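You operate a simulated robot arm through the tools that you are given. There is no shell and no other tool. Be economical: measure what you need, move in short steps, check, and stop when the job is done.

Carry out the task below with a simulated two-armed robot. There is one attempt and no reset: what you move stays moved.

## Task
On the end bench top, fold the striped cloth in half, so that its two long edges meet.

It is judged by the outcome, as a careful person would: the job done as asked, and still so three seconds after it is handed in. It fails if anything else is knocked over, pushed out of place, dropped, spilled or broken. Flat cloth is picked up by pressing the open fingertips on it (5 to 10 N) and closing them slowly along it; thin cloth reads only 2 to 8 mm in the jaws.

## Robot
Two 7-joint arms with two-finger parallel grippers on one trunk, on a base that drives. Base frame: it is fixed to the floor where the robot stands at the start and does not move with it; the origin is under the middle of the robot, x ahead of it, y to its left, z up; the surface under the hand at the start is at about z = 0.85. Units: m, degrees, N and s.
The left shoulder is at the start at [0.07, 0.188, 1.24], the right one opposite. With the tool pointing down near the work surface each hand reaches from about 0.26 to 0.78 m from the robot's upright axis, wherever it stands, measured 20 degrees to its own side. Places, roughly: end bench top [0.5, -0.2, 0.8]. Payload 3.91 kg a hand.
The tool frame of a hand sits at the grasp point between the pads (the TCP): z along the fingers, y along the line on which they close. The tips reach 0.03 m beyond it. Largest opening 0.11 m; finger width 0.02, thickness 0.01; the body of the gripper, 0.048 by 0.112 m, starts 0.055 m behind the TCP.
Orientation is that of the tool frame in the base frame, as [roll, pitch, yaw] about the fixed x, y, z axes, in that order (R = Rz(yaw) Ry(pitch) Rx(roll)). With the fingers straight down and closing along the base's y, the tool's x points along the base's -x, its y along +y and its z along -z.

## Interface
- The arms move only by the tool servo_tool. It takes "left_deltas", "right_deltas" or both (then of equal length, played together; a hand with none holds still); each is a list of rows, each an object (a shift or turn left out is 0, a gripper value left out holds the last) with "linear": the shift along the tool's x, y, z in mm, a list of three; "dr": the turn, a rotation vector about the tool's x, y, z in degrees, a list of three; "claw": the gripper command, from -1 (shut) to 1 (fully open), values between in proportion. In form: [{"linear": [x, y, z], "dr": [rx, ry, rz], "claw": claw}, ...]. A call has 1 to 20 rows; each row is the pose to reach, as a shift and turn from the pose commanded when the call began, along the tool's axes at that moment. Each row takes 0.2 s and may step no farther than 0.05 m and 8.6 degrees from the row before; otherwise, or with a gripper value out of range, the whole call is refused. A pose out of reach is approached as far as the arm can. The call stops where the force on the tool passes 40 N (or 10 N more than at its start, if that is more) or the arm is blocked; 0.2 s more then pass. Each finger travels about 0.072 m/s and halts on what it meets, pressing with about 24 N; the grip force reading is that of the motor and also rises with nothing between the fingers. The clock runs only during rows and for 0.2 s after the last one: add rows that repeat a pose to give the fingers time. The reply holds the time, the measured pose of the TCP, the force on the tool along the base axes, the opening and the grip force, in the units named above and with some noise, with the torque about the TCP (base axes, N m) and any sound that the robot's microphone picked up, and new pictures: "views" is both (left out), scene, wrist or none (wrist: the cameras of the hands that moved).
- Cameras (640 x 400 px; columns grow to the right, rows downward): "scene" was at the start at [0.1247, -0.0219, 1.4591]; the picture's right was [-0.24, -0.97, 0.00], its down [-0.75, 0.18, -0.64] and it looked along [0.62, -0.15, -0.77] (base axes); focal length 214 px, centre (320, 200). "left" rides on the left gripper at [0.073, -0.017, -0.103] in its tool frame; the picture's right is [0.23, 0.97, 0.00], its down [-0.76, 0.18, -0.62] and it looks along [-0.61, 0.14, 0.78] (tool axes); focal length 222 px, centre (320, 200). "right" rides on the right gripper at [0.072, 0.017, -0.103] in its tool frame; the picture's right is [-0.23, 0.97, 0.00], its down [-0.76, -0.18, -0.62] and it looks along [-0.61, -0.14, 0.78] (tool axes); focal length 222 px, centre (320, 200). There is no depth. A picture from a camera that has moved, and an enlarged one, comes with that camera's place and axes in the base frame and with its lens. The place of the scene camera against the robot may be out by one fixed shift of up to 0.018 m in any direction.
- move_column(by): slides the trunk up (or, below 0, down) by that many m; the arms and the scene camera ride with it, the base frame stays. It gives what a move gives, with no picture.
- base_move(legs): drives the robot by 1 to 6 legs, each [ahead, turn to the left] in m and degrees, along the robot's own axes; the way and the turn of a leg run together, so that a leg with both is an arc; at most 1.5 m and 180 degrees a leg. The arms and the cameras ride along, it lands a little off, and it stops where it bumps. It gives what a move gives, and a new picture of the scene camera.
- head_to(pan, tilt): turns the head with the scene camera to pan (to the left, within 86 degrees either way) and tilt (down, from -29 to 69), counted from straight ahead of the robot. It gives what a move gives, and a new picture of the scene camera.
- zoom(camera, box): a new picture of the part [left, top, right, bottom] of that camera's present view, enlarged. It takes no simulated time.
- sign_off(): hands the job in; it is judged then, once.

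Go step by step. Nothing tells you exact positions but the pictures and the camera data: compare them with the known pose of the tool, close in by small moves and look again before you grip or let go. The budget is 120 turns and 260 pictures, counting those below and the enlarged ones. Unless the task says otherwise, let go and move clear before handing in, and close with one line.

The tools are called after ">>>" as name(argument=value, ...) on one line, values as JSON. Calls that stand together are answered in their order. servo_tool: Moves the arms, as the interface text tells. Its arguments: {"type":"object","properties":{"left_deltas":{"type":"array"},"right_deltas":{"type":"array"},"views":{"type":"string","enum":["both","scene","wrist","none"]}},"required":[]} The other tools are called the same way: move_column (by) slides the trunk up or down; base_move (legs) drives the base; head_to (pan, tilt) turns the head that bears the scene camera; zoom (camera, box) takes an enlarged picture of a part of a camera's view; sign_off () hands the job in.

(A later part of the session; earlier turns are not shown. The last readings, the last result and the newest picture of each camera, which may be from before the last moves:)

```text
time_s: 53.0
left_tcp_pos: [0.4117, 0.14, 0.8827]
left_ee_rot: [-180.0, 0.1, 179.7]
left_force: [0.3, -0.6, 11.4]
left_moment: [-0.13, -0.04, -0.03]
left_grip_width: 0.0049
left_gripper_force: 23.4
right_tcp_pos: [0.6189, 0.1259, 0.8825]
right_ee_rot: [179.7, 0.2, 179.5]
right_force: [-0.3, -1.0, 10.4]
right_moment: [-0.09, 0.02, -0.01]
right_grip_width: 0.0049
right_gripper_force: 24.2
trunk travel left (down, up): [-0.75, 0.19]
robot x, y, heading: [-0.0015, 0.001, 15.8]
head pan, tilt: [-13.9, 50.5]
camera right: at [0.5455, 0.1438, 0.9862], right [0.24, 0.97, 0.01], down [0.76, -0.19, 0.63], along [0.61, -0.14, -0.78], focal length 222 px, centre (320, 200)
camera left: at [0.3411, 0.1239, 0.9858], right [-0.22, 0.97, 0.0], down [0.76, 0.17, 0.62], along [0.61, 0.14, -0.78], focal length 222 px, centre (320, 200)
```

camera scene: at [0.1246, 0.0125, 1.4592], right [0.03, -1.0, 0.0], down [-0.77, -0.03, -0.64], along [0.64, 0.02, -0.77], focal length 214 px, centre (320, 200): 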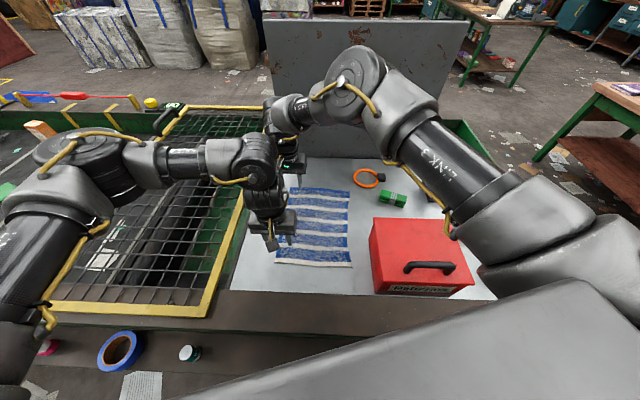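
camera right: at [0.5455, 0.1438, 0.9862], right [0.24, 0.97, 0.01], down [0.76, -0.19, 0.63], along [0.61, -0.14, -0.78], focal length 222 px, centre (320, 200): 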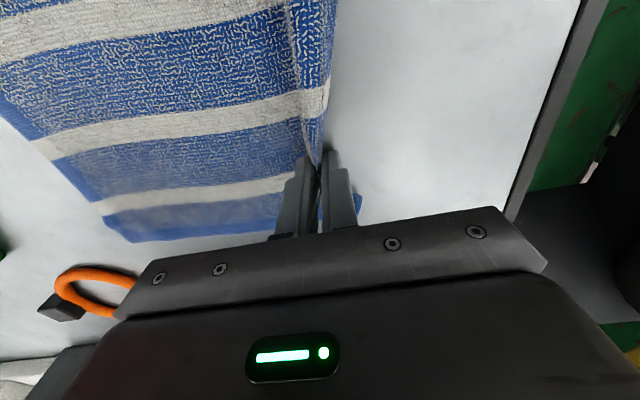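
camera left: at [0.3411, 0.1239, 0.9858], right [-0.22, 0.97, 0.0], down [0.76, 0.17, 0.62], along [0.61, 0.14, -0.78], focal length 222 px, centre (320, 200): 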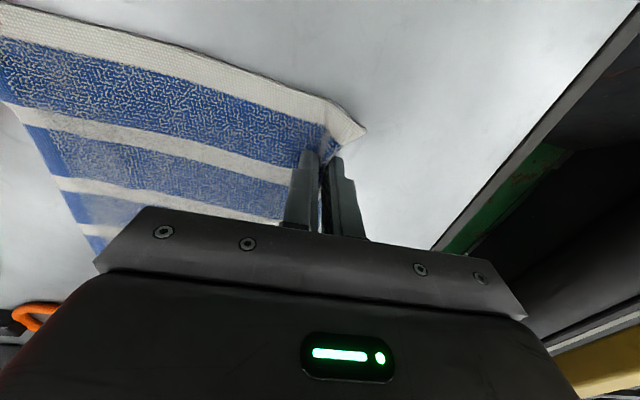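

Both jaws hold a ridge along the edge at 4.9 mm. I'm raising 10 mm and dragging the whole cloth 30 mm left, away from the red box, to make landing room.

>>> servo_tool(left_deltas=[{"linear": [0, 0, -5]}, {"linear": [0, 0, -10]}, {"linear": [0, 6, -10]}, {"linear": [0, 12, -10]}, {"linear": [0, 18, -10]}, {"linear": [0, 24, -10]}, {"linear": [0, 30, -10]}, {"linear": [0, 33, -10]}, {"linear": [0, 33, -10]}], right_deltas=[{"linear": [0, 0, -5]}, {"linear": [0, 0, -10]}, {"linear": [0, 6, -10]}, {"linear": [0, 12, -10]}, {"linear": [0, 18, -10]}, {"linear": [0, 24, -10]}, {"linear": [0, 30, -10]}, {"linear": [0, 33, -10]}, {"linear": [0, 33, -10]}], views="both")

>>> zoom(camera="scene", box=[230, 150, 430, 290])

```text
time_s: 55.0
left_tcp_pos: [0.4141, 0.1747, 0.8901]
left_ee_rot: [-179.9, -0.1, 179.7]
left_force: [1.0, -0.1, -0.6]
left_moment: [-0.02, -0.01, -0.02]
left_grip_width: 0.0048
left_gripper_force: 24.3
right_tcp_pos: [0.6145, 0.1573, 0.8925]
right_ee_rot: [179.8, 0.1, 179.4]
right_force: [-0.5, -0.1, -0.1]
right_moment: [0.01, 0.01, -0.02]
right_grip_width: 0.0048
right_gripper_force: 24.1
right hand out of reach, approached as far as the arm can: row 5, 6, 7, 8, 9
trunk travel left (down, up): [-0.75, 0.19]
robot x, y, heading: [0.0013, 0.0001, 15.9]
head pan, tilt: [-13.9, 50.5]
camera scene: at [0.1252, 0.0124, 1.4591], right [0.03, -1.0, 0.0], down [-0.77, -0.03, -0.64], along [0.64, 0.02, -0.77], focal length 214 px, centre (320, 200)
camera right: at [0.5412, 0.1746, 0.9966], right [0.24, 0.97, 0.0], down [0.76, -0.19, 0.62], along [0.61, -0.14, -0.78], focal length 222 px, centre (320, 200)
camera left: at [0.3424, 0.1581, 0.9946], right [-0.22, 0.97, 0.0], down [0.76, 0.17, 0.62], along [0.61, 0.14, -0.78], focal length 222 px, centre (320, 200)
```

scene: 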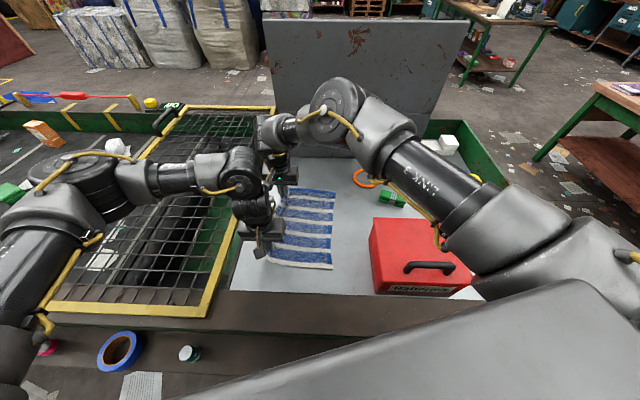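
right: 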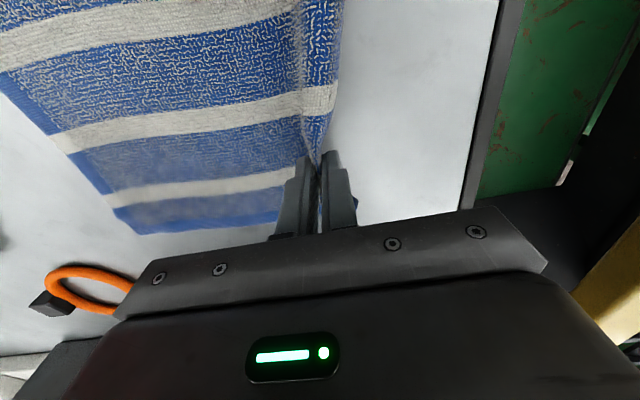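
left: 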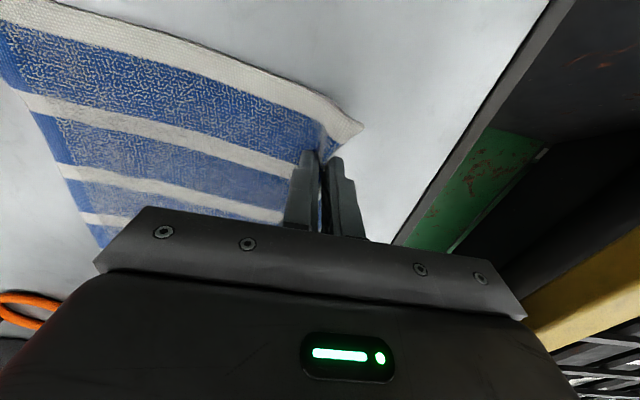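

```text
2.86 times, centred on (330, 220) of scene
camera zoom: at [0.1252, 0.0124, 1.4591], right [0.03, -1.0, 0.0], down [-0.77, -0.03, -0.64], along [0.64, 0.02, -0.77], focal length 613 px, centre (291, 143)
```

zoom: 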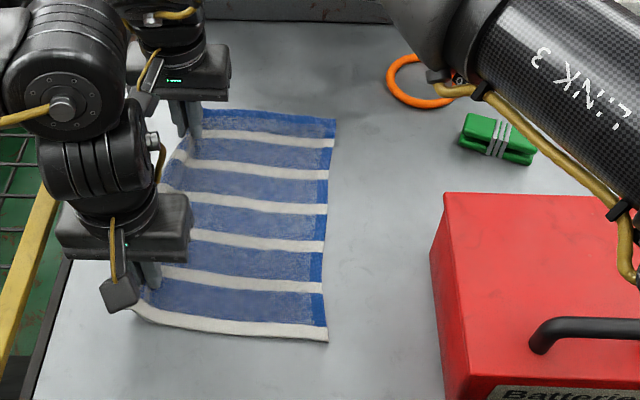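

The drag worked: the right edge is now at y≈−0.013 (near) to −0.023 (far), so the crease should fall around y≈0.08. I'm carrying the left edge over in an arc to the right, leaning the hands toward the right by 25° as they come down.

>>> servo_tool(left_deltas=[{"linear": [0, -4, -17]}, {"linear": [0, -10, -34]}, {"linear": [0, -20, -50]}, {"linear": [0, -32, -64]}, {"linear": [0, -45, -73]}, {"linear": [0, -60, -80], "dr": [-2, 0, 0]}, {"linear": [0, -75, -83], "dr": [-5, 0, 0]}, {"linear": [0, -90, -84], "dr": [-8, 0, 0]}, {"linear": [0, -106, -81], "dr": [-11, 0, 0]}, {"linear": [0, -122, -75], "dr": [-14, 0, 0]}, {"linear": [0, -138, -66], "dr": [-17, 0, 0]}, {"linear": [0, -152, -56], "dr": [-20, 0, 0]}, {"linear": [0, -164, -44], "dr": [-23, 0, 0]}, {"linear": [0, -174, -30], "dr": [-25, 0, 0]}, {"linear": [0, -181, -18], "dr": [-25, 0, 0]}, {"linear": [0, -181, -18], "dr": [-25, 0, 0]}], right_deltas=[{"linear": [0, -4, -17]}, {"linear": [0, -9, -34]}, {"linear": [-1, -19, -50]}, {"linear": [-2, -30, -64]}, {"linear": [-3, -43, -73]}, {"linear": [-4, -57, -80], "dr": [-2, 0, 0]}, {"linear": [-5, -71, -83], "dr": [-5, 0, 0]}, {"linear": [-5, -85, -84], "dr": [-8, 0, 0]}, {"linear": [-5, -100, -81], "dr": [-11, 0, 0]}, {"linear": [-5, -116, -75], "dr": [-14, 0, 0]}, {"linear": [-5, -131, -66], "dr": [-17, 0, 0]}, {"linear": [-5, -144, -56], "dr": [-20, 0, 0]}, {"linear": [-5, -156, -44], "dr": [-23, 0, 0]}, {"linear": [-5, -166, -30], "dr": [-25, 0, 0]}, {"linear": [-5, -173, -18], "dr": [-25, 0, 0]}, {"linear": [-5, -173, -18], "dr": [-25, 0, 0]}], views="both")

>>> zoom(camera="scene", box=[230, 150, 430, 290])

```text
time_s: 58.4
left_tcp_pos: [0.4477, 0.1073, 0.9258]
left_ee_rot: [155.4, 0.0, 179.7]
left_force: [0.2, -0.5, -0.2]
left_moment: [-0.05, 0.05, 0.02]
left_grip_width: 0.0044
left_gripper_force: 23.7
left hand out of reach, approached as far as the arm can: row 3, 4, 5, 6, 7, 8, 9, 10, 11, 12, 13, 14, 15, 16
right_tcp_pos: [0.5993, 0.0279, 0.9386]
right_ee_rot: [155.1, -0.2, 179.3]
right_force: [-0.2, -0.4, -0.1]
right_moment: [-0.09, 0.01, -0.03]
right_grip_width: 0.0045
right_gripper_force: 24.6
right hand out of reach, approached as far as the arm can: row 12, 13, 14, 15, 16
trunk travel left (down, up): [-0.75, 0.19]
robot x, y, heading: [-0.0011, -0.0018, 15.7]
head pan, tilt: [-13.9, 50.5]
camera scene: at [0.1251, 0.0117, 1.4591], right [0.03, -1.0, 0.0], down [-0.77, -0.02, -0.64], along [0.64, 0.02, -0.77], focal length 214 px, centre (320, 200)
camera right: at [0.5256, -0.0001, 1.0388], right [0.24, 0.88, 0.41], down [0.76, -0.43, 0.49], along [0.61, 0.19, -0.77], focal length 222 px, centre (320, 200)
camera left: at [0.3757, 0.0502, 1.0121], right [-0.22, 0.89, 0.41], down [0.76, -0.1, 0.64], along [0.61, 0.45, -0.65], focal length 222 px, centre (320, 200)
```

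scene: 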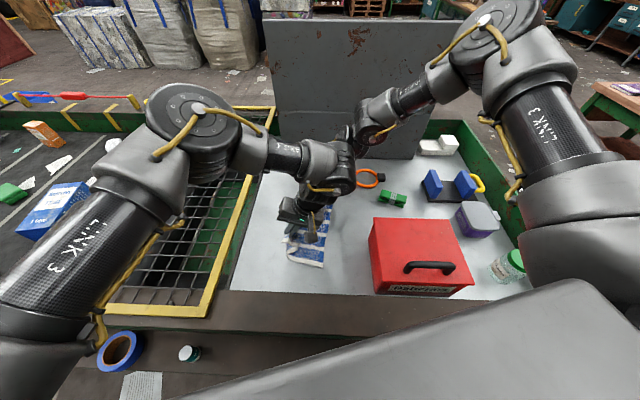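
right: 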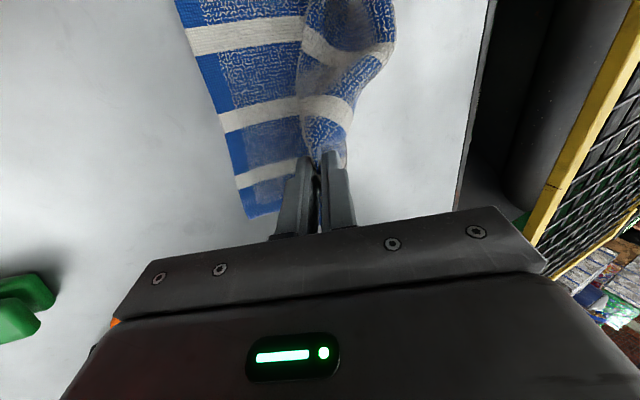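
left: 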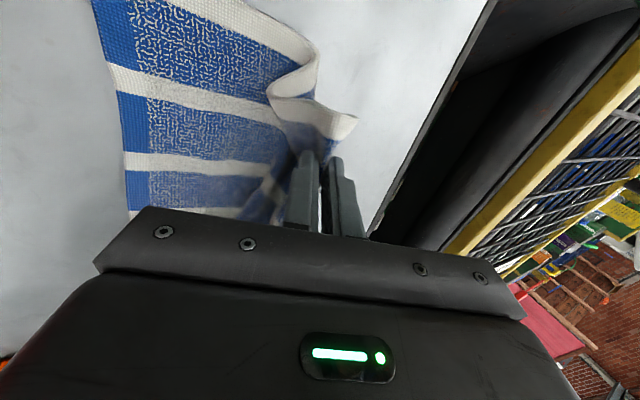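

```text
2.86 times, centred on (330, 220) of scene
camera zoom: at [0.1251, 0.0117, 1.4591], right [0.03, -1.0, 0.0], down [-0.77, -0.02, -0.64], along [0.64, 0.02, -0.77], focal length 613 px, centre (291, 143)
```

zoom: 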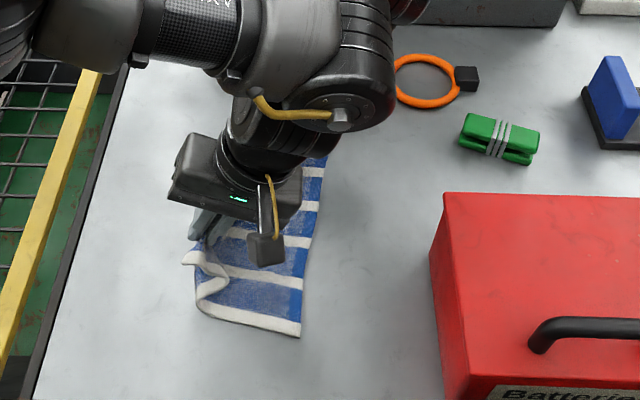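

The left hand runs into its joint limits with this lean and yaw, and the sheet bunched there, though both grips are holding. I'm taking out the lean and bringing both hands back above the crease line.

>>> servo_tool(left_deltas=[{"linear": [5, -1, -8], "dr": [5, 0, 0]}, {"linear": [12, -1, -18], "dr": [10, 0, 0]}, {"linear": [19, -2, -27], "dr": [15, 0, 0]}, {"linear": [26, -3, -34], "dr": [20, 0, 0]}, {"linear": [33, -3, -40], "dr": [25, 0, 0]}, {"linear": [33, -3, -40], "dr": [25, 0, 0]}, {"linear": [33, -3, -40], "dr": [25, 0, 0]}], right_deltas=[{"linear": [-4, 8, -4], "dr": [5, 0, 0]}, {"linear": [-8, 17, -8], "dr": [10, 0, 0]}, {"linear": [-12, 25, -12], "dr": [15, 0, 0]}, {"linear": [-16, 34, -16], "dr": [20, 0, 0]}, {"linear": [-20, 42, -19], "dr": [25, 0, 0]}, {"linear": [-20, 42, -19], "dr": [25, 0, 0]}, {"linear": [-20, 42, -19], "dr": [25, 0, 0]}], views="none")

```text
time_s: 60.0
left_tcp_pos: [0.4334, 0.095, 0.9548]
left_ee_rot: [-179.9, -0.2, 179.6]
left_force: [-0.3, -0.3, 0.3]
left_moment: [0.07, 0.0, 0.01]
left_grip_width: 0.0042
left_gripper_force: 23.7
left hand out of reach, approached as far as the arm can: row 1, 2, 3, 4, 5, 6, 7
right_tcp_pos: [0.622, 0.0562, 0.9728]
right_ee_rot: [179.9, 0.0, 179.5]
right_force: [-0.3, -0.4, 0.6]
right_moment: [0.1, -0.02, -0.03]
right_grip_width: 0.0045
right_gripper_force: 24.4
trunk travel left (down, up): [-0.75, 0.19]
robot x, y, heading: [-0.0039, 0.003, 15.8]
head pan, tilt: [-13.9, 50.5]
```

The left hand sits at its inner reach limit here. Backing the base by 3 cm while turning 6° right will free it and also carry both hands along the fold direction.

>>> base_move(legs=[[-0.03, -6]])

>>> zoom(camera="left", box=[0, 0, 640, 400])

>>> zoom(camera="right", box=[0, 0, 640, 400])

```text
time_s: 61.0
left_tcp_pos: [0.4147, 0.0447, 0.9533]
left_ee_rot: [-179.8, -0.2, 173.8]
left_force: [1.0, 0.6, -0.4]
left_moment: [0.05, 0.02, 0.05]
left_grip_width: 0.0045
left_gripper_force: 23.6
right_tcp_pos: [0.5955, -0.0122, 0.9703]
right_ee_rot: [180.0, -0.2, 173.8]
right_force: [-0.6, 0.3, 0.2]
right_moment: [0.06, 0.01, 0.04]
right_grip_width: 0.0047
right_gripper_force: 24.4
trunk travel left (down, up): [-0.75, 0.19]
robot x, y, heading: [-0.0264, -0.0038, 9.7]
head pan, tilt: [-13.9, 50.5]
camera scene: at [0.0999, -0.0054, 1.4588], right [-0.07, -1.0, 0.0], down [-0.77, 0.05, -0.63], along [0.63, -0.05, -0.77], focal length 214 px, centre (320, 200)
```

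scene: 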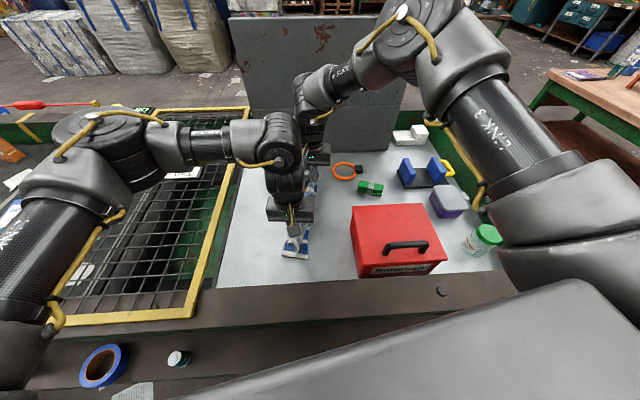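

```text
1.00 times, centred on (320, 200) of left (not enlarged: the box is as wide or as high as the picture)
camera zoom: at [0.342, 0.037, 1.0569], right [-0.12, 0.99, 0.0], down [0.78, 0.1, 0.62], along [0.62, 0.07, -0.78], focal length 222 px, centre (320, 200)
```

zoom: 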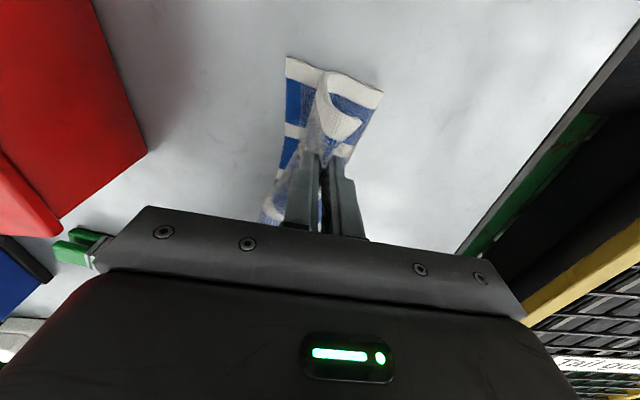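

```text
1.00 times, centred on (320, 200) of right (not enlarged: the box is as wide or as high as the picture)
camera zoom: at [0.5259, 0.0126, 1.0742], right [0.33, 0.94, 0.0], down [0.74, -0.26, 0.62], along [0.59, -0.21, -0.78], focal length 222 px, centre (320, 200)
```

zoom: 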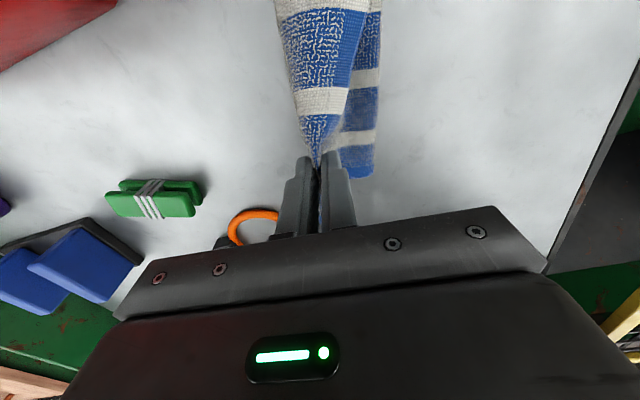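

With the hands now past the crease, the lower layer's free edge runs from about (0.366, 0.013) near to about (0.667, −0.02) far. This time the pinched ridge lets the margin fall outward. I'm lowering both over that edge and stopping 25 mm above to check.

>>> servo_tool(left_deltas=[{"linear": [1, -5, 4]}, {"linear": [2, -10, 10]}, {"linear": [3, -15, 18]}, {"linear": [5, -20, 26]}, {"linear": [5, -20, 34]}, {"linear": [5, -20, 42]}, {"linear": [5, -20, 42]}], right_deltas=[{"linear": [-6, 4, 10]}, {"linear": [-12, 9, 20]}, {"linear": [-18, 14, 30]}, {"linear": [-25, 19, 40]}, {"linear": [-25, 19, 50]}, {"linear": [-25, 19, 60]}, {"linear": [-25, 19, 60]}], views="both")

>>> zoom(camera="scene", box=[240, 150, 400, 290])

```text
time_s: 62.5
left_tcp_pos: [0.4054, 0.0257, 0.9103]
left_ee_rot: [-179.9, -0.1, 173.7]
left_force: [0.1, -0.2, -0.8]
left_moment: [0.02, -0.01, 0.05]
left_grip_width: 0.0047
left_gripper_force: 24.6
right_tcp_pos: [0.6061, 0.0055, 0.9144]
right_ee_rot: [179.8, 0.1, 173.7]
right_force: [0.5, -0.3, 0.0]
right_moment: [0.02, 0.02, 0.05]
right_grip_width: 0.0048
right_gripper_force: 24.4
right hand out of reach, approached as far as the arm can: row 3, 4, 5, 6, 7
trunk travel left (down, up): [-0.75, 0.19]
robot x, y, heading: [-0.0281, -0.0081, 9.5]
head pan, tilt: [-13.9, 50.5]
camera scene: at [0.0975, -0.007, 1.4591], right [-0.07, -1.0, 0.0], down [-0.77, 0.05, -0.64], along [0.63, -0.04, -0.77], focal length 214 px, centre (320, 200)
camera right: at [0.5352, 0.0305, 1.0183], right [0.33, 0.94, 0.0], down [0.74, -0.26, 0.62], along [0.59, -0.21, -0.78], focal length 222 px, centre (320, 200)
camera left: at [0.3326, 0.0173, 1.0145], right [-0.12, 0.99, 0.0], down [0.78, 0.09, 0.62], along [0.62, 0.07, -0.78], focal length 222 px, centre (320, 200)
```

scene: 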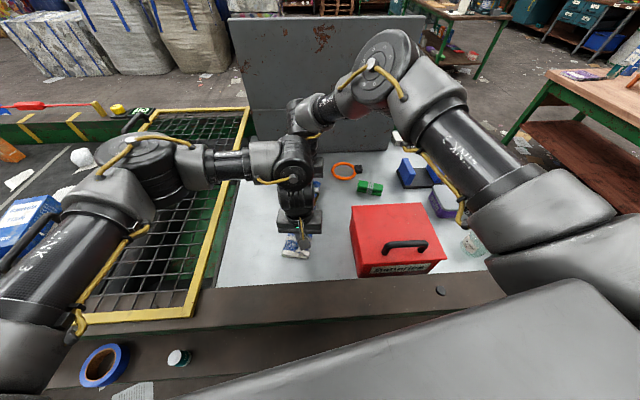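
right: 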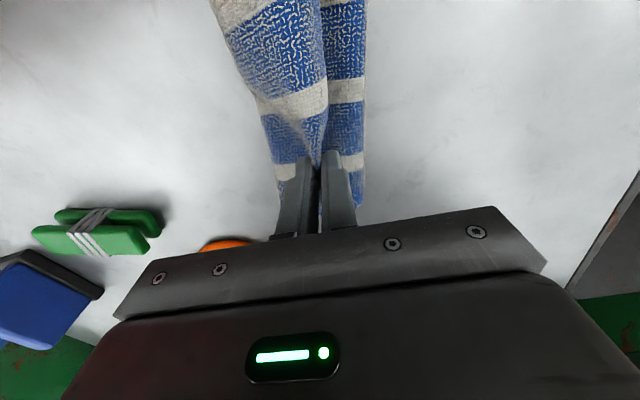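
left: 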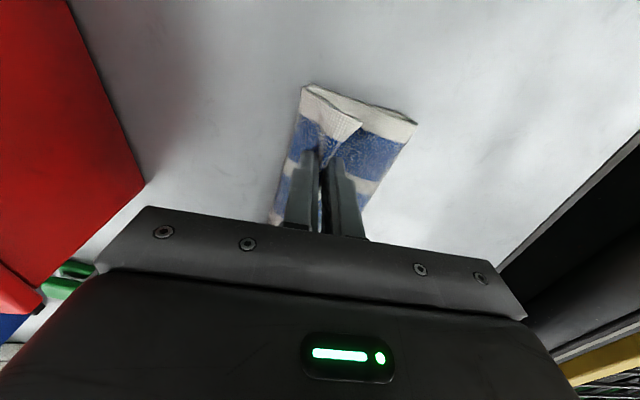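

```text
2.86 times, centred on (320, 220) of scene
camera zoom: at [0.0975, -0.007, 1.4591], right [-0.07, -1.0, 0.0], down [-0.77, 0.05, -0.64], along [0.63, -0.04, -0.77], focal length 613 px, centre (320, 143)
```

zoom: 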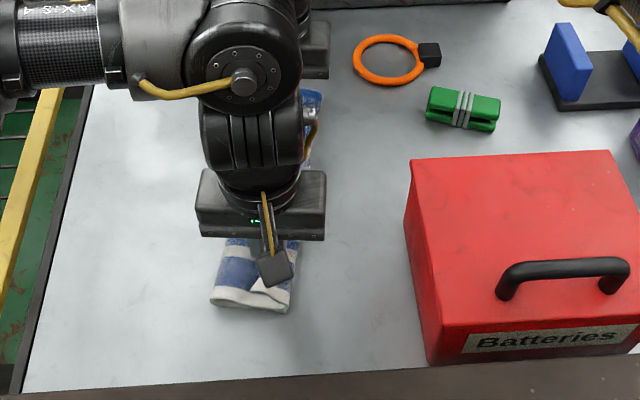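

The near end looks promising. I'm zooming in to see where the upper edge sits relative to the lower one.

>>> zoom(camera="left", box=[240, 60, 440, 240])

>>> zoom(camera="right", box=[180, 0, 420, 240])

```text
2.22 times, centred on (340, 150) of left
camera zoom: at [0.3326, 0.0173, 1.0145], right [-0.12, 0.99, 0.0], down [0.78, 0.09, 0.62], along [0.62, 0.07, -0.78], focal length 494 px, centre (276, 311)
```

zoom: 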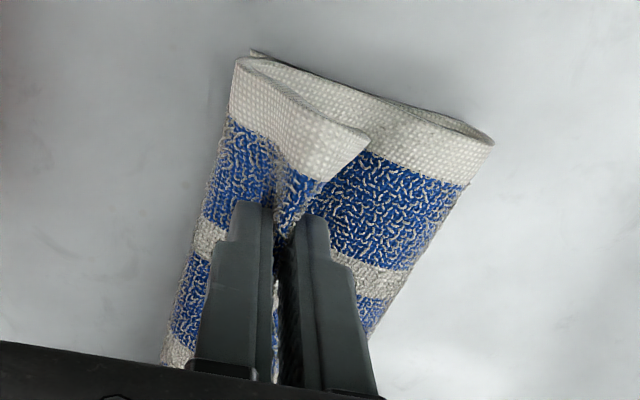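

```text
1.67 times, centred on (300, 120) of right
camera zoom: at [0.5352, 0.0305, 1.0183], right [0.33, 0.94, 0.0], down [0.74, -0.26, 0.62], along [0.59, -0.21, -0.78], focal length 370 px, centre (353, 333)
```

zoom: 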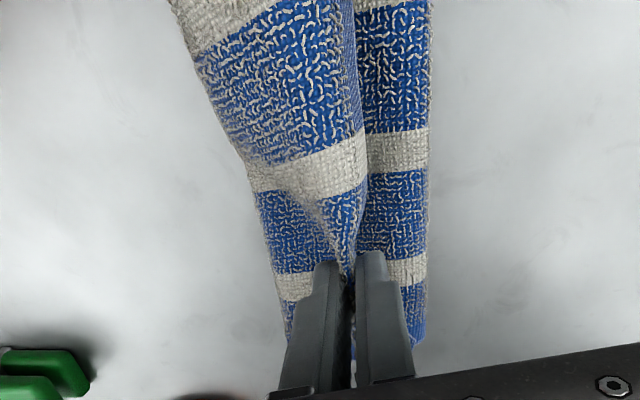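

The near end shows the upper sheet still overshoots and its edge folds back, because the crease formed about 35 mm too far right. I'll raise, turn back 6° left and re-lay the lower half by moving left. Then I'll come only slightly past the true crease before letting the flap fall over.

>>> servo_tool(left_deltas=[{"linear": [0, 0, -15]}, {"linear": [0, 0, -30]}, {"linear": [0, 5, -45]}, {"linear": [0, 10, -50]}], right_deltas=[{"linear": [0, 0, -15]}, {"linear": [0, 0, -30]}, {"linear": [0, 5, -45]}, {"linear": [0, 10, -50]}], views="none")

>>> base_move(legs=[[0, 6]])

```text
time_s: 63.5
left_tcp_pos: [0.4137, 0.0334, 0.9615]
left_ee_rot: [-179.9, -0.2, 173.6]
left_force: [-0.2, 1.1, 0.2]
left_moment: [0.04, -0.03, 0.05]
left_grip_width: 0.0045
left_gripper_force: 24.1
left hand out of reach, approached as far as the arm can: row 2, 3, 4
right_tcp_pos: [0.607, 0.0162, 0.9663]
right_ee_rot: [179.9, 0.0, 173.9]
right_force: [0.3, 0.3, 0.2]
right_moment: [0.02, -0.03, 0.07]
right_grip_width: 0.0047
right_gripper_force: 24.2
trunk travel left (down, up): [-0.75, 0.19]
robot x, y, heading: [-0.0276, -0.005, 9.7]
head pan, tilt: [-13.9, 50.5]
```

```text
time_s: 64.5
left_tcp_pos: [0.406, 0.0789, 0.9608]
left_ee_rot: [-179.9, -0.3, 179.6]
left_force: [-1.1, -0.9, 0.2]
left_moment: [0.02, 0.0, -0.04]
left_grip_width: 0.0045
left_gripper_force: 24.1
right_tcp_pos: [0.6008, 0.0814, 0.965]
right_ee_rot: [179.9, -0.1, 179.9]
right_force: [0.9, -0.5, -0.9]
right_moment: [0.06, 0.02, -0.04]
right_grip_width: 0.0044
right_gripper_force: 24.5
trunk travel left (down, up): [-0.75, 0.19]
robot x, y, heading: [-0.0319, -0.0054, 15.8]
head pan, tilt: [-13.9, 50.5]
camera scene: at [0.097, 0.0046, 1.4591], right [0.03, -1.0, 0.0], down [-0.77, -0.03, -0.64], along [0.64, 0.02, -0.77], focal length 214 px, centre (320, 200)
```

scene: 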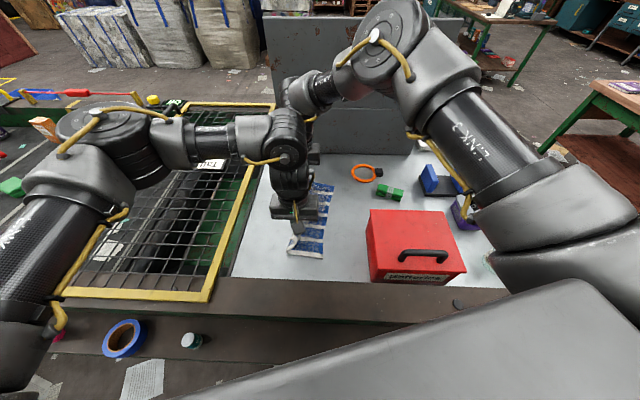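

I'm moving both hands left and lower to re-lay the right half flat, then looking.

>>> servo_tool(left_deltas=[{"linear": [0, 14, 2]}, {"linear": [0, 28, 6]}, {"linear": [0, 42, 14]}, {"linear": [0, 56, 26]}, {"linear": [0, 70, 40]}, {"linear": [0, 78, 50]}, {"linear": [0, 78, 50]}], right_deltas=[{"linear": [0, 12, 2]}, {"linear": [0, 24, 6]}, {"linear": [0, 36, 14]}, {"linear": [0, 48, 26]}, {"linear": [0, 58, 40]}, {"linear": [0, 64, 54]}, {"linear": [0, 64, 54]}], views="both")

>>> zoom(camera="scene", box=[230, 150, 390, 290])

```text
time_s: 66.1
left_tcp_pos: [0.4063, 0.1565, 0.9118]
left_ee_rot: [-179.9, -0.2, 179.6]
left_force: [0.5, 0.6, -0.2]
left_moment: [0.04, 0.01, -0.04]
left_grip_width: 0.0044
left_gripper_force: 23.9
right_tcp_pos: [0.5932, 0.1426, 0.9134]
right_ee_rot: [179.9, 0.1, 179.6]
right_force: [0.0, -0.5, 0.4]
right_moment: [0.05, -0.01, -0.05]
right_grip_width: 0.0047
right_gripper_force: 24.1
right hand out of reach, approached as far as the arm can: row 5, 6, 7
trunk travel left (down, up): [-0.75, 0.19]
robot x, y, heading: [-0.0311, -0.005, 16.0]
head pan, tilt: [-13.9, 50.5]
camera scene: at [0.0964, 0.0055, 1.4591], right [0.04, -1.0, 0.0], down [-0.77, -0.03, -0.64], along [0.64, 0.02, -0.77], focal length 214 px, centre (320, 200)
camera right: at [0.5197, 0.1603, 1.0168], right [0.23, 0.97, 0.0], down [0.76, -0.18, 0.62], along [0.61, -0.14, -0.78], focal length 222 px, centre (320, 200)
camera left: at [0.3353, 0.1416, 1.0147], right [-0.22, 0.98, 0.0], down [0.77, 0.17, 0.62], along [0.6, 0.14, -0.78], focal length 222 px, centre (320, 200)
```

scene: 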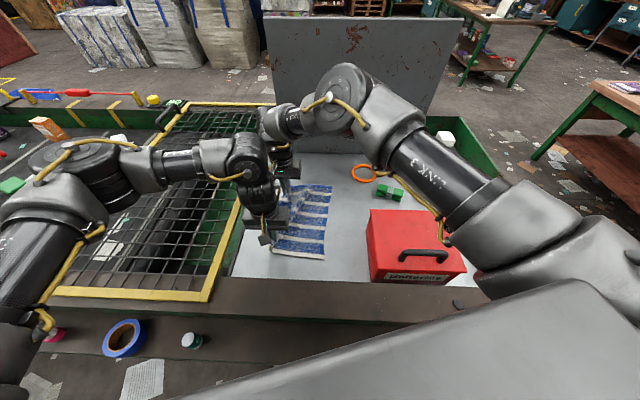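
right: 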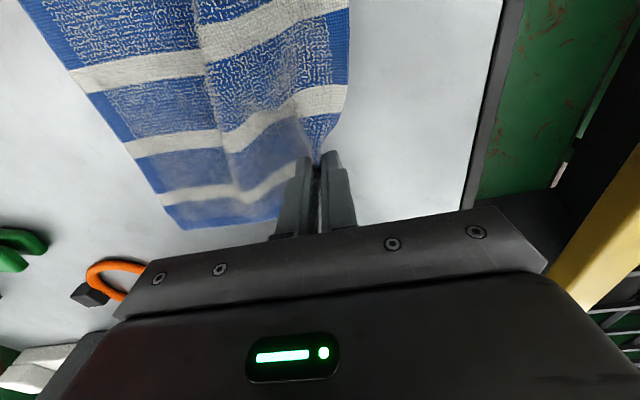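
left: 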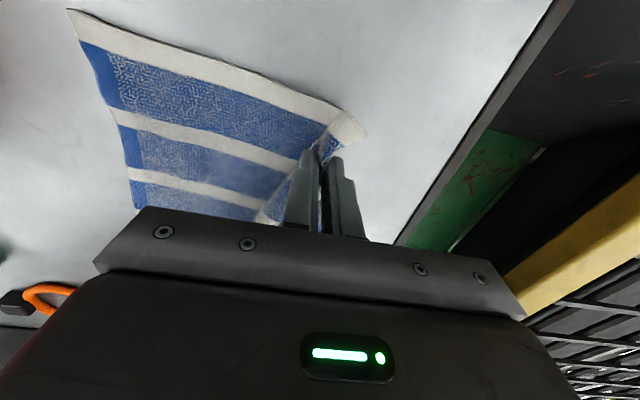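

```text
2.86 times, centred on (310, 220) of scene
camera zoom: at [0.0964, 0.0055, 1.4591], right [0.04, -1.0, 0.0], down [-0.77, -0.03, -0.64], along [0.64, 0.02, -0.77], focal length 613 px, centre (349, 143)
```

zoom: 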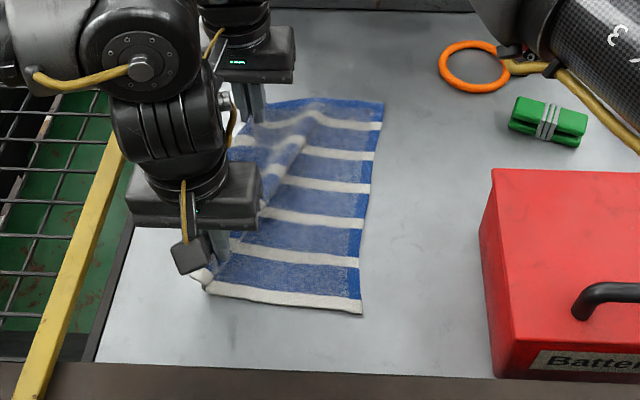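

The right half is flat again: NR (0.358, 0.007), FR (0.648, −0.013), so the true crease is at y≈0.118 (near) to 0.098 (far). I'm bringing the hands just past that line, low, then checking the crease.

>>> servo_tool(left_deltas=[{"linear": [0, -5, -15]}, {"linear": [0, -12, -28]}, {"linear": [0, -21, -38]}, {"linear": [0, -31, -43]}, {"linear": [0, -41, -43]}, {"linear": [0, -51, -38]}, {"linear": [0, -61, -28]}, {"linear": [0, -70, -16]}, {"linear": [0, -77, -4]}, {"linear": [0, -77, -4]}], right_deltas=[{"linear": [0, -5, -15]}, {"linear": [0, -12, -28]}, {"linear": [-2, -22, -38]}, {"linear": [-4, -33, -43]}, {"linear": [-5, -44, -43]}, {"linear": [-6, -55, -38]}, {"linear": [-6, -66, -28]}, {"linear": [-6, -76, -16]}, {"linear": [-6, -85, -4]}, {"linear": [-6, -85, -4]}], views="both")

>>> zoom(camera="scene", box=[230, 150, 390, 290])

```text
time_s: 68.3
left_tcp_pos: [0.4067, 0.0802, 0.9138]
left_ee_rot: [-179.9, -0.3, 179.7]
left_force: [-0.3, -0.8, 0.6]
left_moment: [0.02, -0.02, -0.04]
left_grip_width: 0.0045
left_gripper_force: 24.5
right_tcp_pos: [0.5988, 0.0601, 0.9175]
right_ee_rot: [-180.0, 0.0, 179.8]
right_force: [-0.2, -0.1, -1.3]
right_moment: [0.02, -0.01, -0.03]
right_grip_width: 0.0049
right_gripper_force: 23.3
trunk travel left (down, up): [-0.75, 0.19]
robot x, y, heading: [-0.0274, -0.0094, 16.1]
head pan, tilt: [-13.9, 50.5]
camera scene: at [0.0962, 0.0065, 1.4591], right [0.04, -1.0, 0.0], down [-0.77, -0.03, -0.64], along [0.64, 0.02, -0.77], focal length 214 px, centre (320, 200)
camera right: at [0.5257, 0.0778, 1.0217], right [0.23, 0.97, 0.0], down [0.76, -0.18, 0.62], along [0.61, -0.14, -0.78], focal length 222 px, centre (320, 200)
camera left: at [0.3358, 0.065, 1.0181], right [-0.22, 0.98, 0.0], down [0.77, 0.17, 0.62], along [0.6, 0.14, -0.78], focal length 222 px, centre (320, 200)
```

scene: 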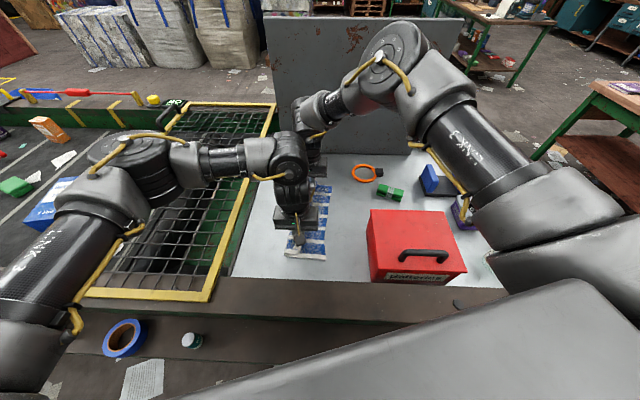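
right: 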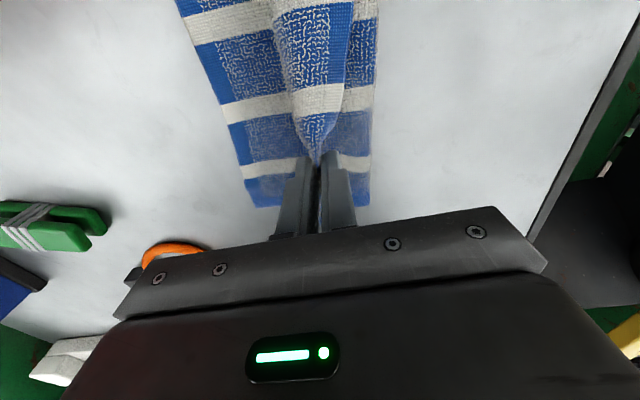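
left: 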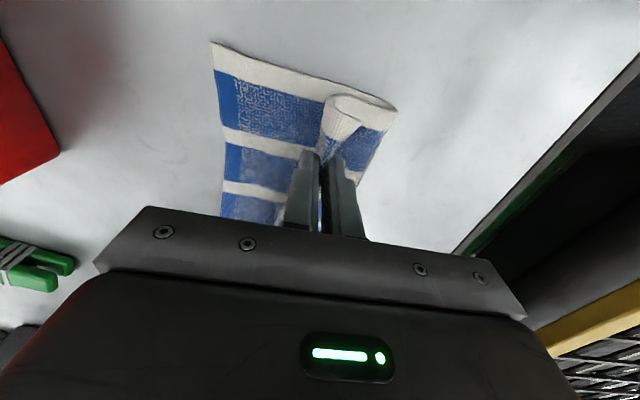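

```text
2.86 times, centred on (310, 220) of scene
camera zoom: at [0.0962, 0.0065, 1.4591], right [0.04, -1.0, 0.0], down [-0.77, -0.03, -0.64], along [0.64, 0.02, -0.77], focal length 613 px, centre (349, 143)
```

zoom: 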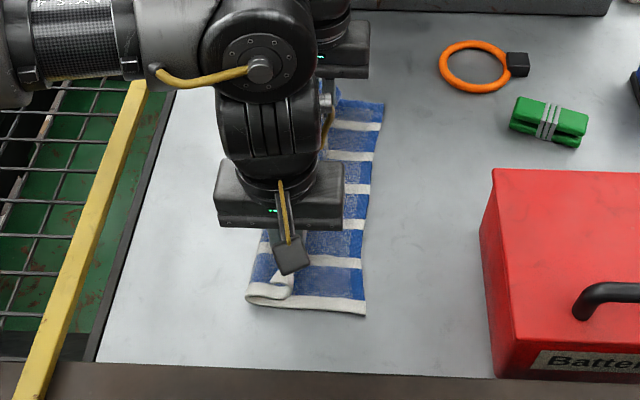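

The crease is now almost exactly right: near (0.369, 0.129), far (0.659, 0.097), giving lower-layer widths of 0.12 and 0.115. I'll pull the upper sheet up taut and inclined to the right, then open so it falls over to the right.

>>> servo_tool(left_deltas=[{"linear": [0, -4, -12]}, {"linear": [0, -9, -24]}, {"linear": [0, -14, -34]}, {"linear": [0, -20, -40]}, {"linear": [0, -26, -42]}, {"linear": [0, -26, -42]}], right_deltas=[{"linear": [0, -4, -12]}, {"linear": [0, -8, -24]}, {"linear": [0, -12, -34]}, {"linear": [0, -16, -38]}, {"linear": [0, -20, -40]}, {"linear": [0, -20, -40]}], views="wrist")

>>> zoom(camera="scene", box=[230, 150, 390, 290])

```text
time_s: 69.7
left_tcp_pos: [0.409, 0.0547, 0.9562]
left_ee_rot: [-179.8, -0.3, 179.5]
left_force: [-0.5, 0.1, 0.1]
left_moment: [0.11, 0.02, -0.02]
left_grip_width: 0.0041
left_gripper_force: 24.2
right_tcp_pos: [0.5991, 0.0398, 0.9586]
right_ee_rot: [-180.0, 0.1, 179.9]
right_force: [-0.3, -0.6, 1.2]
right_moment: [0.05, 0.05, -0.06]
right_grip_width: 0.0048
right_gripper_force: 23.6
trunk travel left (down, up): [-0.75, 0.19]
robot x, y, heading: [-0.0295, -0.0064, 16.1]
head pan, tilt: [-13.9, 50.5]
camera right: at [0.5264, 0.0577, 1.0613], right [0.23, 0.97, 0.0], down [0.76, -0.18, 0.62], along [0.61, -0.14, -0.78], focal length 222 px, centre (320, 200)
camera left: at [0.337, 0.0399, 1.0601], right [-0.22, 0.98, 0.0], down [0.77, 0.17, 0.62], along [0.6, 0.13, -0.79], focal length 222 px, centre (320, 200)
```

right: 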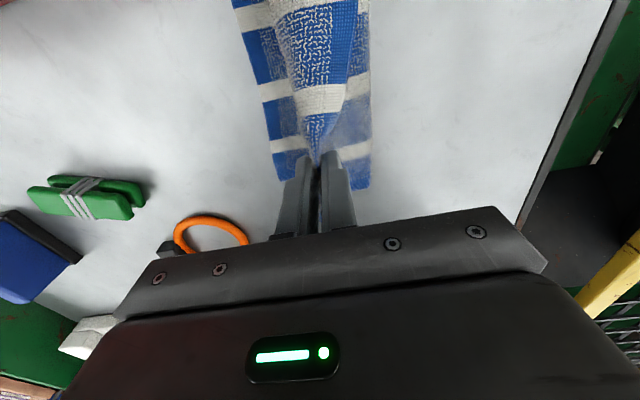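
left: 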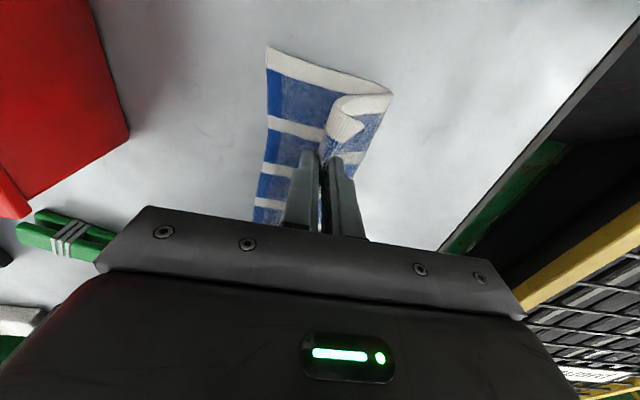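

```text
2.86 times, centred on (310, 220) of scene
camera zoom: at [0.0965, 0.0063, 1.4591], right [0.04, -1.0, 0.0], down [-0.77, -0.03, -0.64], along [0.64, 0.02, -0.77], focal length 613 px, centre (349, 143)
```

zoom: 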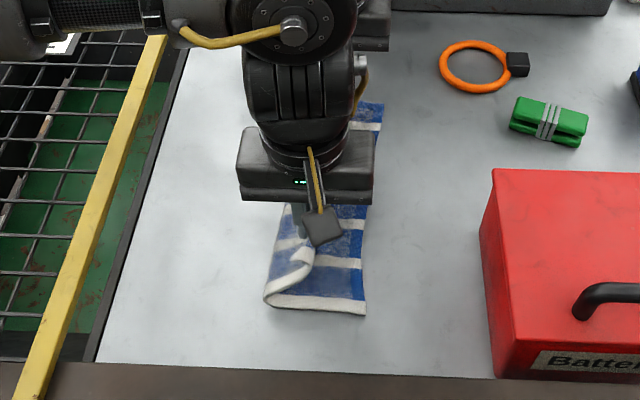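

The lower widths are now 0.103 (near) and 0.10 (far), slightly past half. I'm easing back 8 mm left, then opening quickly to drop the flap.

>>> servo_tool(left_deltas=[{"linear": [0, 5, 1]}, {"linear": [0, 8, 2]}, {"linear": [0, 8, 2]}, {"linear": [0, 8, 2], "claw": -0.3}, {"linear": [0, 8, 2], "claw": -0.3}, {"linear": [0, 8, 0], "claw": -0.3}, {"linear": [0, 8, 0], "claw": -0.3}, {"linear": [0, 8, 0]}], right_deltas=[{"linear": [0, 5, 1]}, {"linear": [0, 9, 2]}, {"linear": [0, 9, 2]}, {"linear": [0, 9, 2], "claw": -0.3}, {"linear": [0, 9, 2], "claw": -0.3}, {"linear": [0, 9, 0], "claw": -0.3}, {"linear": [0, 9, 0], "claw": -0.3}, {"linear": [0, 9, 0]}], views="wrist")

>>> zoom(camera="scene", box=[230, 150, 390, 290])

```text
time_s: 71.5
left_tcp_pos: [0.408, 0.0626, 0.9555]
left_ee_rot: [-180.0, -0.4, 179.6]
left_force: [-0.3, 0.1, -0.8]
left_moment: [0.01, -0.01, 0.02]
left_grip_width: 0.0384
left_gripper_force: 0.1
right_tcp_pos: [0.5969, 0.0483, 0.957]
right_ee_rot: [179.9, 0.0, 179.8]
right_force: [-0.8, 0.1, -0.7]
right_moment: [-0.03, -0.01, -0.01]
right_grip_width: 0.0381
right_gripper_force: 0.0
trunk travel left (down, up): [-0.75, 0.19]
robot x, y, heading: [-0.0288, -0.0066, 15.6]
head pan, tilt: [-13.9, 50.5]
camera right: at [0.526, 0.0662, 1.0607], right [0.23, 0.97, 0.0], down [0.76, -0.18, 0.62], along [0.61, -0.14, -0.78], focal length 222 px, centre (320, 200)
camera left: at [0.3366, 0.0472, 1.0599], right [-0.22, 0.98, 0.0], down [0.77, 0.17, 0.62], along [0.6, 0.14, -0.79], focal length 222 px, centre (320, 200)
```

right: 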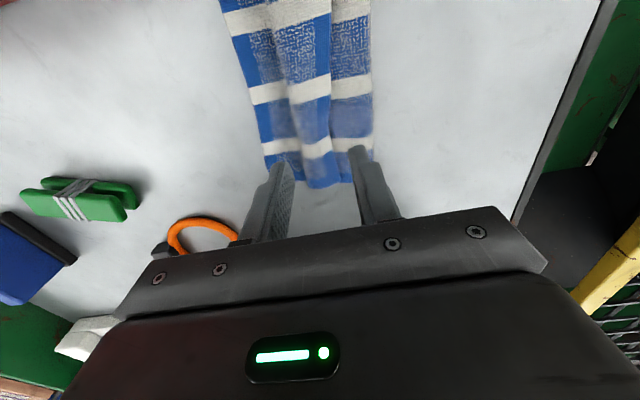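
left: 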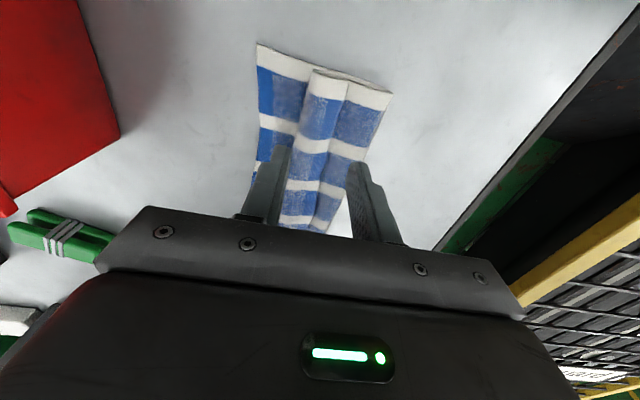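

```text
2.86 times, centred on (310, 220) of scene
camera zoom: at [0.0965, 0.006, 1.4591], right [0.04, -1.0, 0.0], down [-0.77, -0.03, -0.64], along [0.64, 0.02, -0.77], focal length 613 px, centre (349, 143)
```

zoom: 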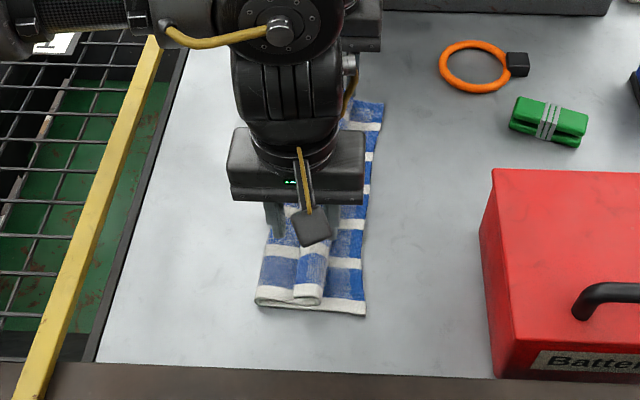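

The crease is right, but the released flap lies folded back to the left in an S: its edge is at y≈0.08 (near) to 0.046 (far). It needs flipping over to the right. I'll turn both hands so their open fingertips form a "rake" to the left of the flap edge.

>>> servo_tool(left_deltas=[{"linear": [-2, 2, -20], "dr": [0, 0, 8], "claw": 0.4}, {"linear": [-4, 4, -25], "dr": [0, 0, 16]}, {"linear": [-6, 6, -25], "dr": [0, 0, 24]}, {"linear": [-8, 9, -25], "dr": [0, 0, 32]}, {"linear": [-10, 11, -25], "dr": [0, 0, 40]}, {"linear": [-12, 13, -25], "dr": [0, 0, 48]}, {"linear": [-14, 16, -25], "dr": [0, 0, 56]}, {"linear": [-16, 18, -25], "dr": [0, 0, 64]}, {"linear": [-18, 20, -25], "dr": [0, 0, 72]}, {"linear": [-20, 23, -25], "dr": [0, 0, 80]}, {"linear": [-22, 25, -25], "dr": [0, 0, 88]}, {"linear": [-22, 27, -25], "dr": [0, 0, 96]}, {"linear": [-22, 27, -25], "dr": [0, 0, 96]}], right_deltas=[{"linear": [1, 2, -20], "dr": [0, 0, 8], "claw": 0.4}, {"linear": [3, 4, -25], "dr": [0, 0, 16]}, {"linear": [4, 6, -25], "dr": [0, 0, 24]}, {"linear": [6, 8, -25], "dr": [0, 0, 32]}, {"linear": [7, 10, -25], "dr": [0, 0, 40]}, {"linear": [9, 12, -25], "dr": [0, 0, 48]}, {"linear": [10, 14, -25], "dr": [0, 0, 56]}, {"linear": [12, 16, -25], "dr": [0, 0, 64]}, {"linear": [13, 18, -25], "dr": [0, 0, 72]}, {"linear": [15, 20, -25], "dr": [0, 0, 80]}, {"linear": [17, 22, -25], "dr": [0, 0, 88]}, {"linear": [17, 22, -25], "dr": [0, 0, 96]}, {"linear": [17, 22, -25], "dr": [0, 0, 96]}], views="wrist")

>>> zoom(camera="scene", box=[230, 150, 390, 290])

```text
time_s: 74.3
left_tcp_pos: [0.4295, 0.0902, 0.9828]
left_ee_rot: [-179.9, 0.1, 83.5]
left_force: [0.4, -0.1, 0.4]
left_moment: [0.01, -0.02, 0.04]
left_grip_width: 0.0771
left_gripper_force: 0.0
right_tcp_pos: [0.582, 0.0704, 0.9821]
right_ee_rot: [180.0, -0.1, 83.7]
right_force: [-0.1, 0.2, -0.4]
right_moment: [0.05, 0.0, -0.01]
right_grip_width: 0.0772
right_gripper_force: 0.1
trunk travel left (down, up): [-0.75, 0.19]
robot x, y, heading: [-0.0287, -0.0064, 15.8]
head pan, tilt: [-13.9, 50.5]
camera right: at [0.6064, 0.141, 1.0862], right [0.94, -0.33, 0.0], down [-0.26, -0.74, 0.62], along [-0.21, -0.59, -0.78], focal length 222 px, centre (320, 200)
camera left: at [0.4218, 0.165, 1.0853], right [0.99, 0.12, 0.0], down [0.09, -0.78, 0.62], along [0.07, -0.62, -0.78], focal length 222 px, centre (320, 200)
```

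right: 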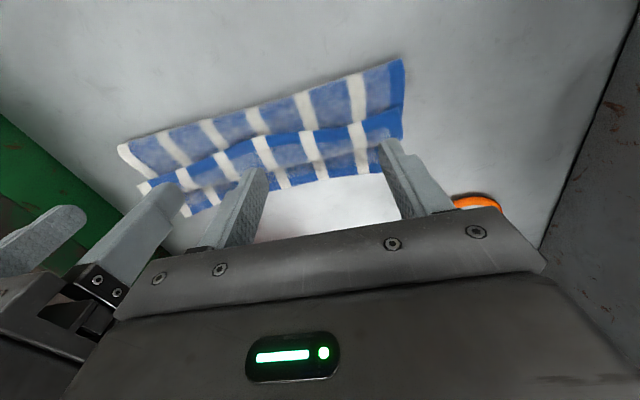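
left: 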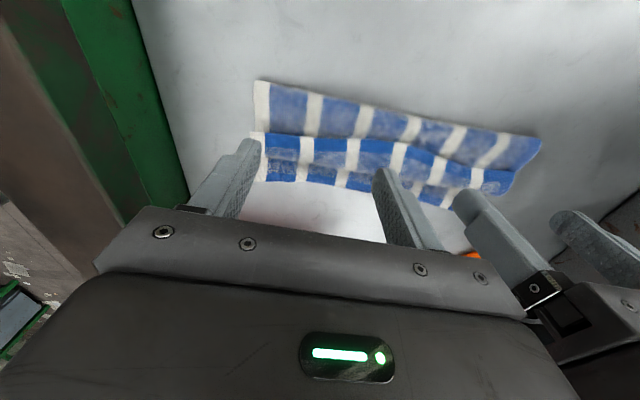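

```text
2.86 times, centred on (310, 220) of scene
camera zoom: at [0.0964, 0.0061, 1.4591], right [0.04, -1.0, 0.0], down [-0.77, -0.03, -0.64], along [0.64, 0.02, -0.77], focal length 613 px, centre (349, 143)
```

zoom: 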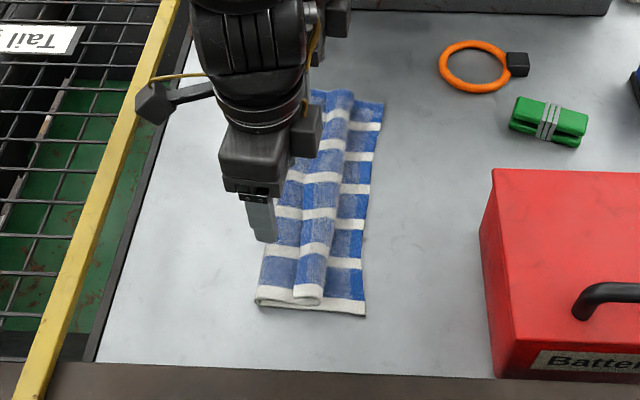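

The rake is in place above the cloth. I'm zooming to measure the flap edge precisely.

>>> zoom(camera="left", box=[230, 60, 570, 230])

>>> zoom(camera="right", box=[100, 40, 440, 230])

```text
1.88 times, centred on (400, 145) of left
camera zoom: at [0.4218, 0.165, 1.0853], right [0.99, 0.12, 0.0], down [0.09, -0.78, 0.62], along [0.07, -0.62, -0.78], focal length 418 px, centre (169, 304)
```

zoom: 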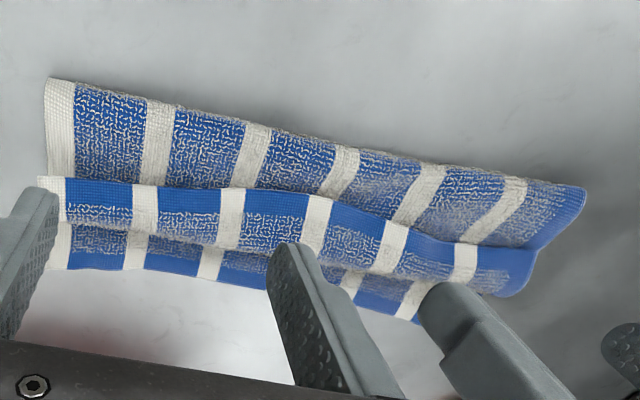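

```text
1.88 times, centred on (270, 135) of right
camera zoom: at [0.6064, 0.141, 1.0862], right [0.94, -0.33, 0.0], down [-0.26, -0.74, 0.62], along [-0.21, -0.59, -0.78], focal length 418 px, centre (414, 322)
```

zoom: 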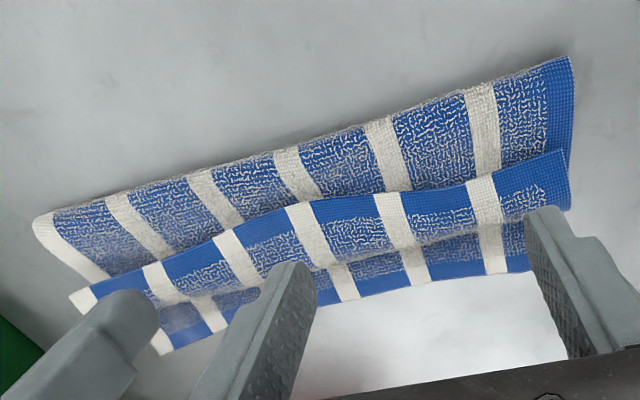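

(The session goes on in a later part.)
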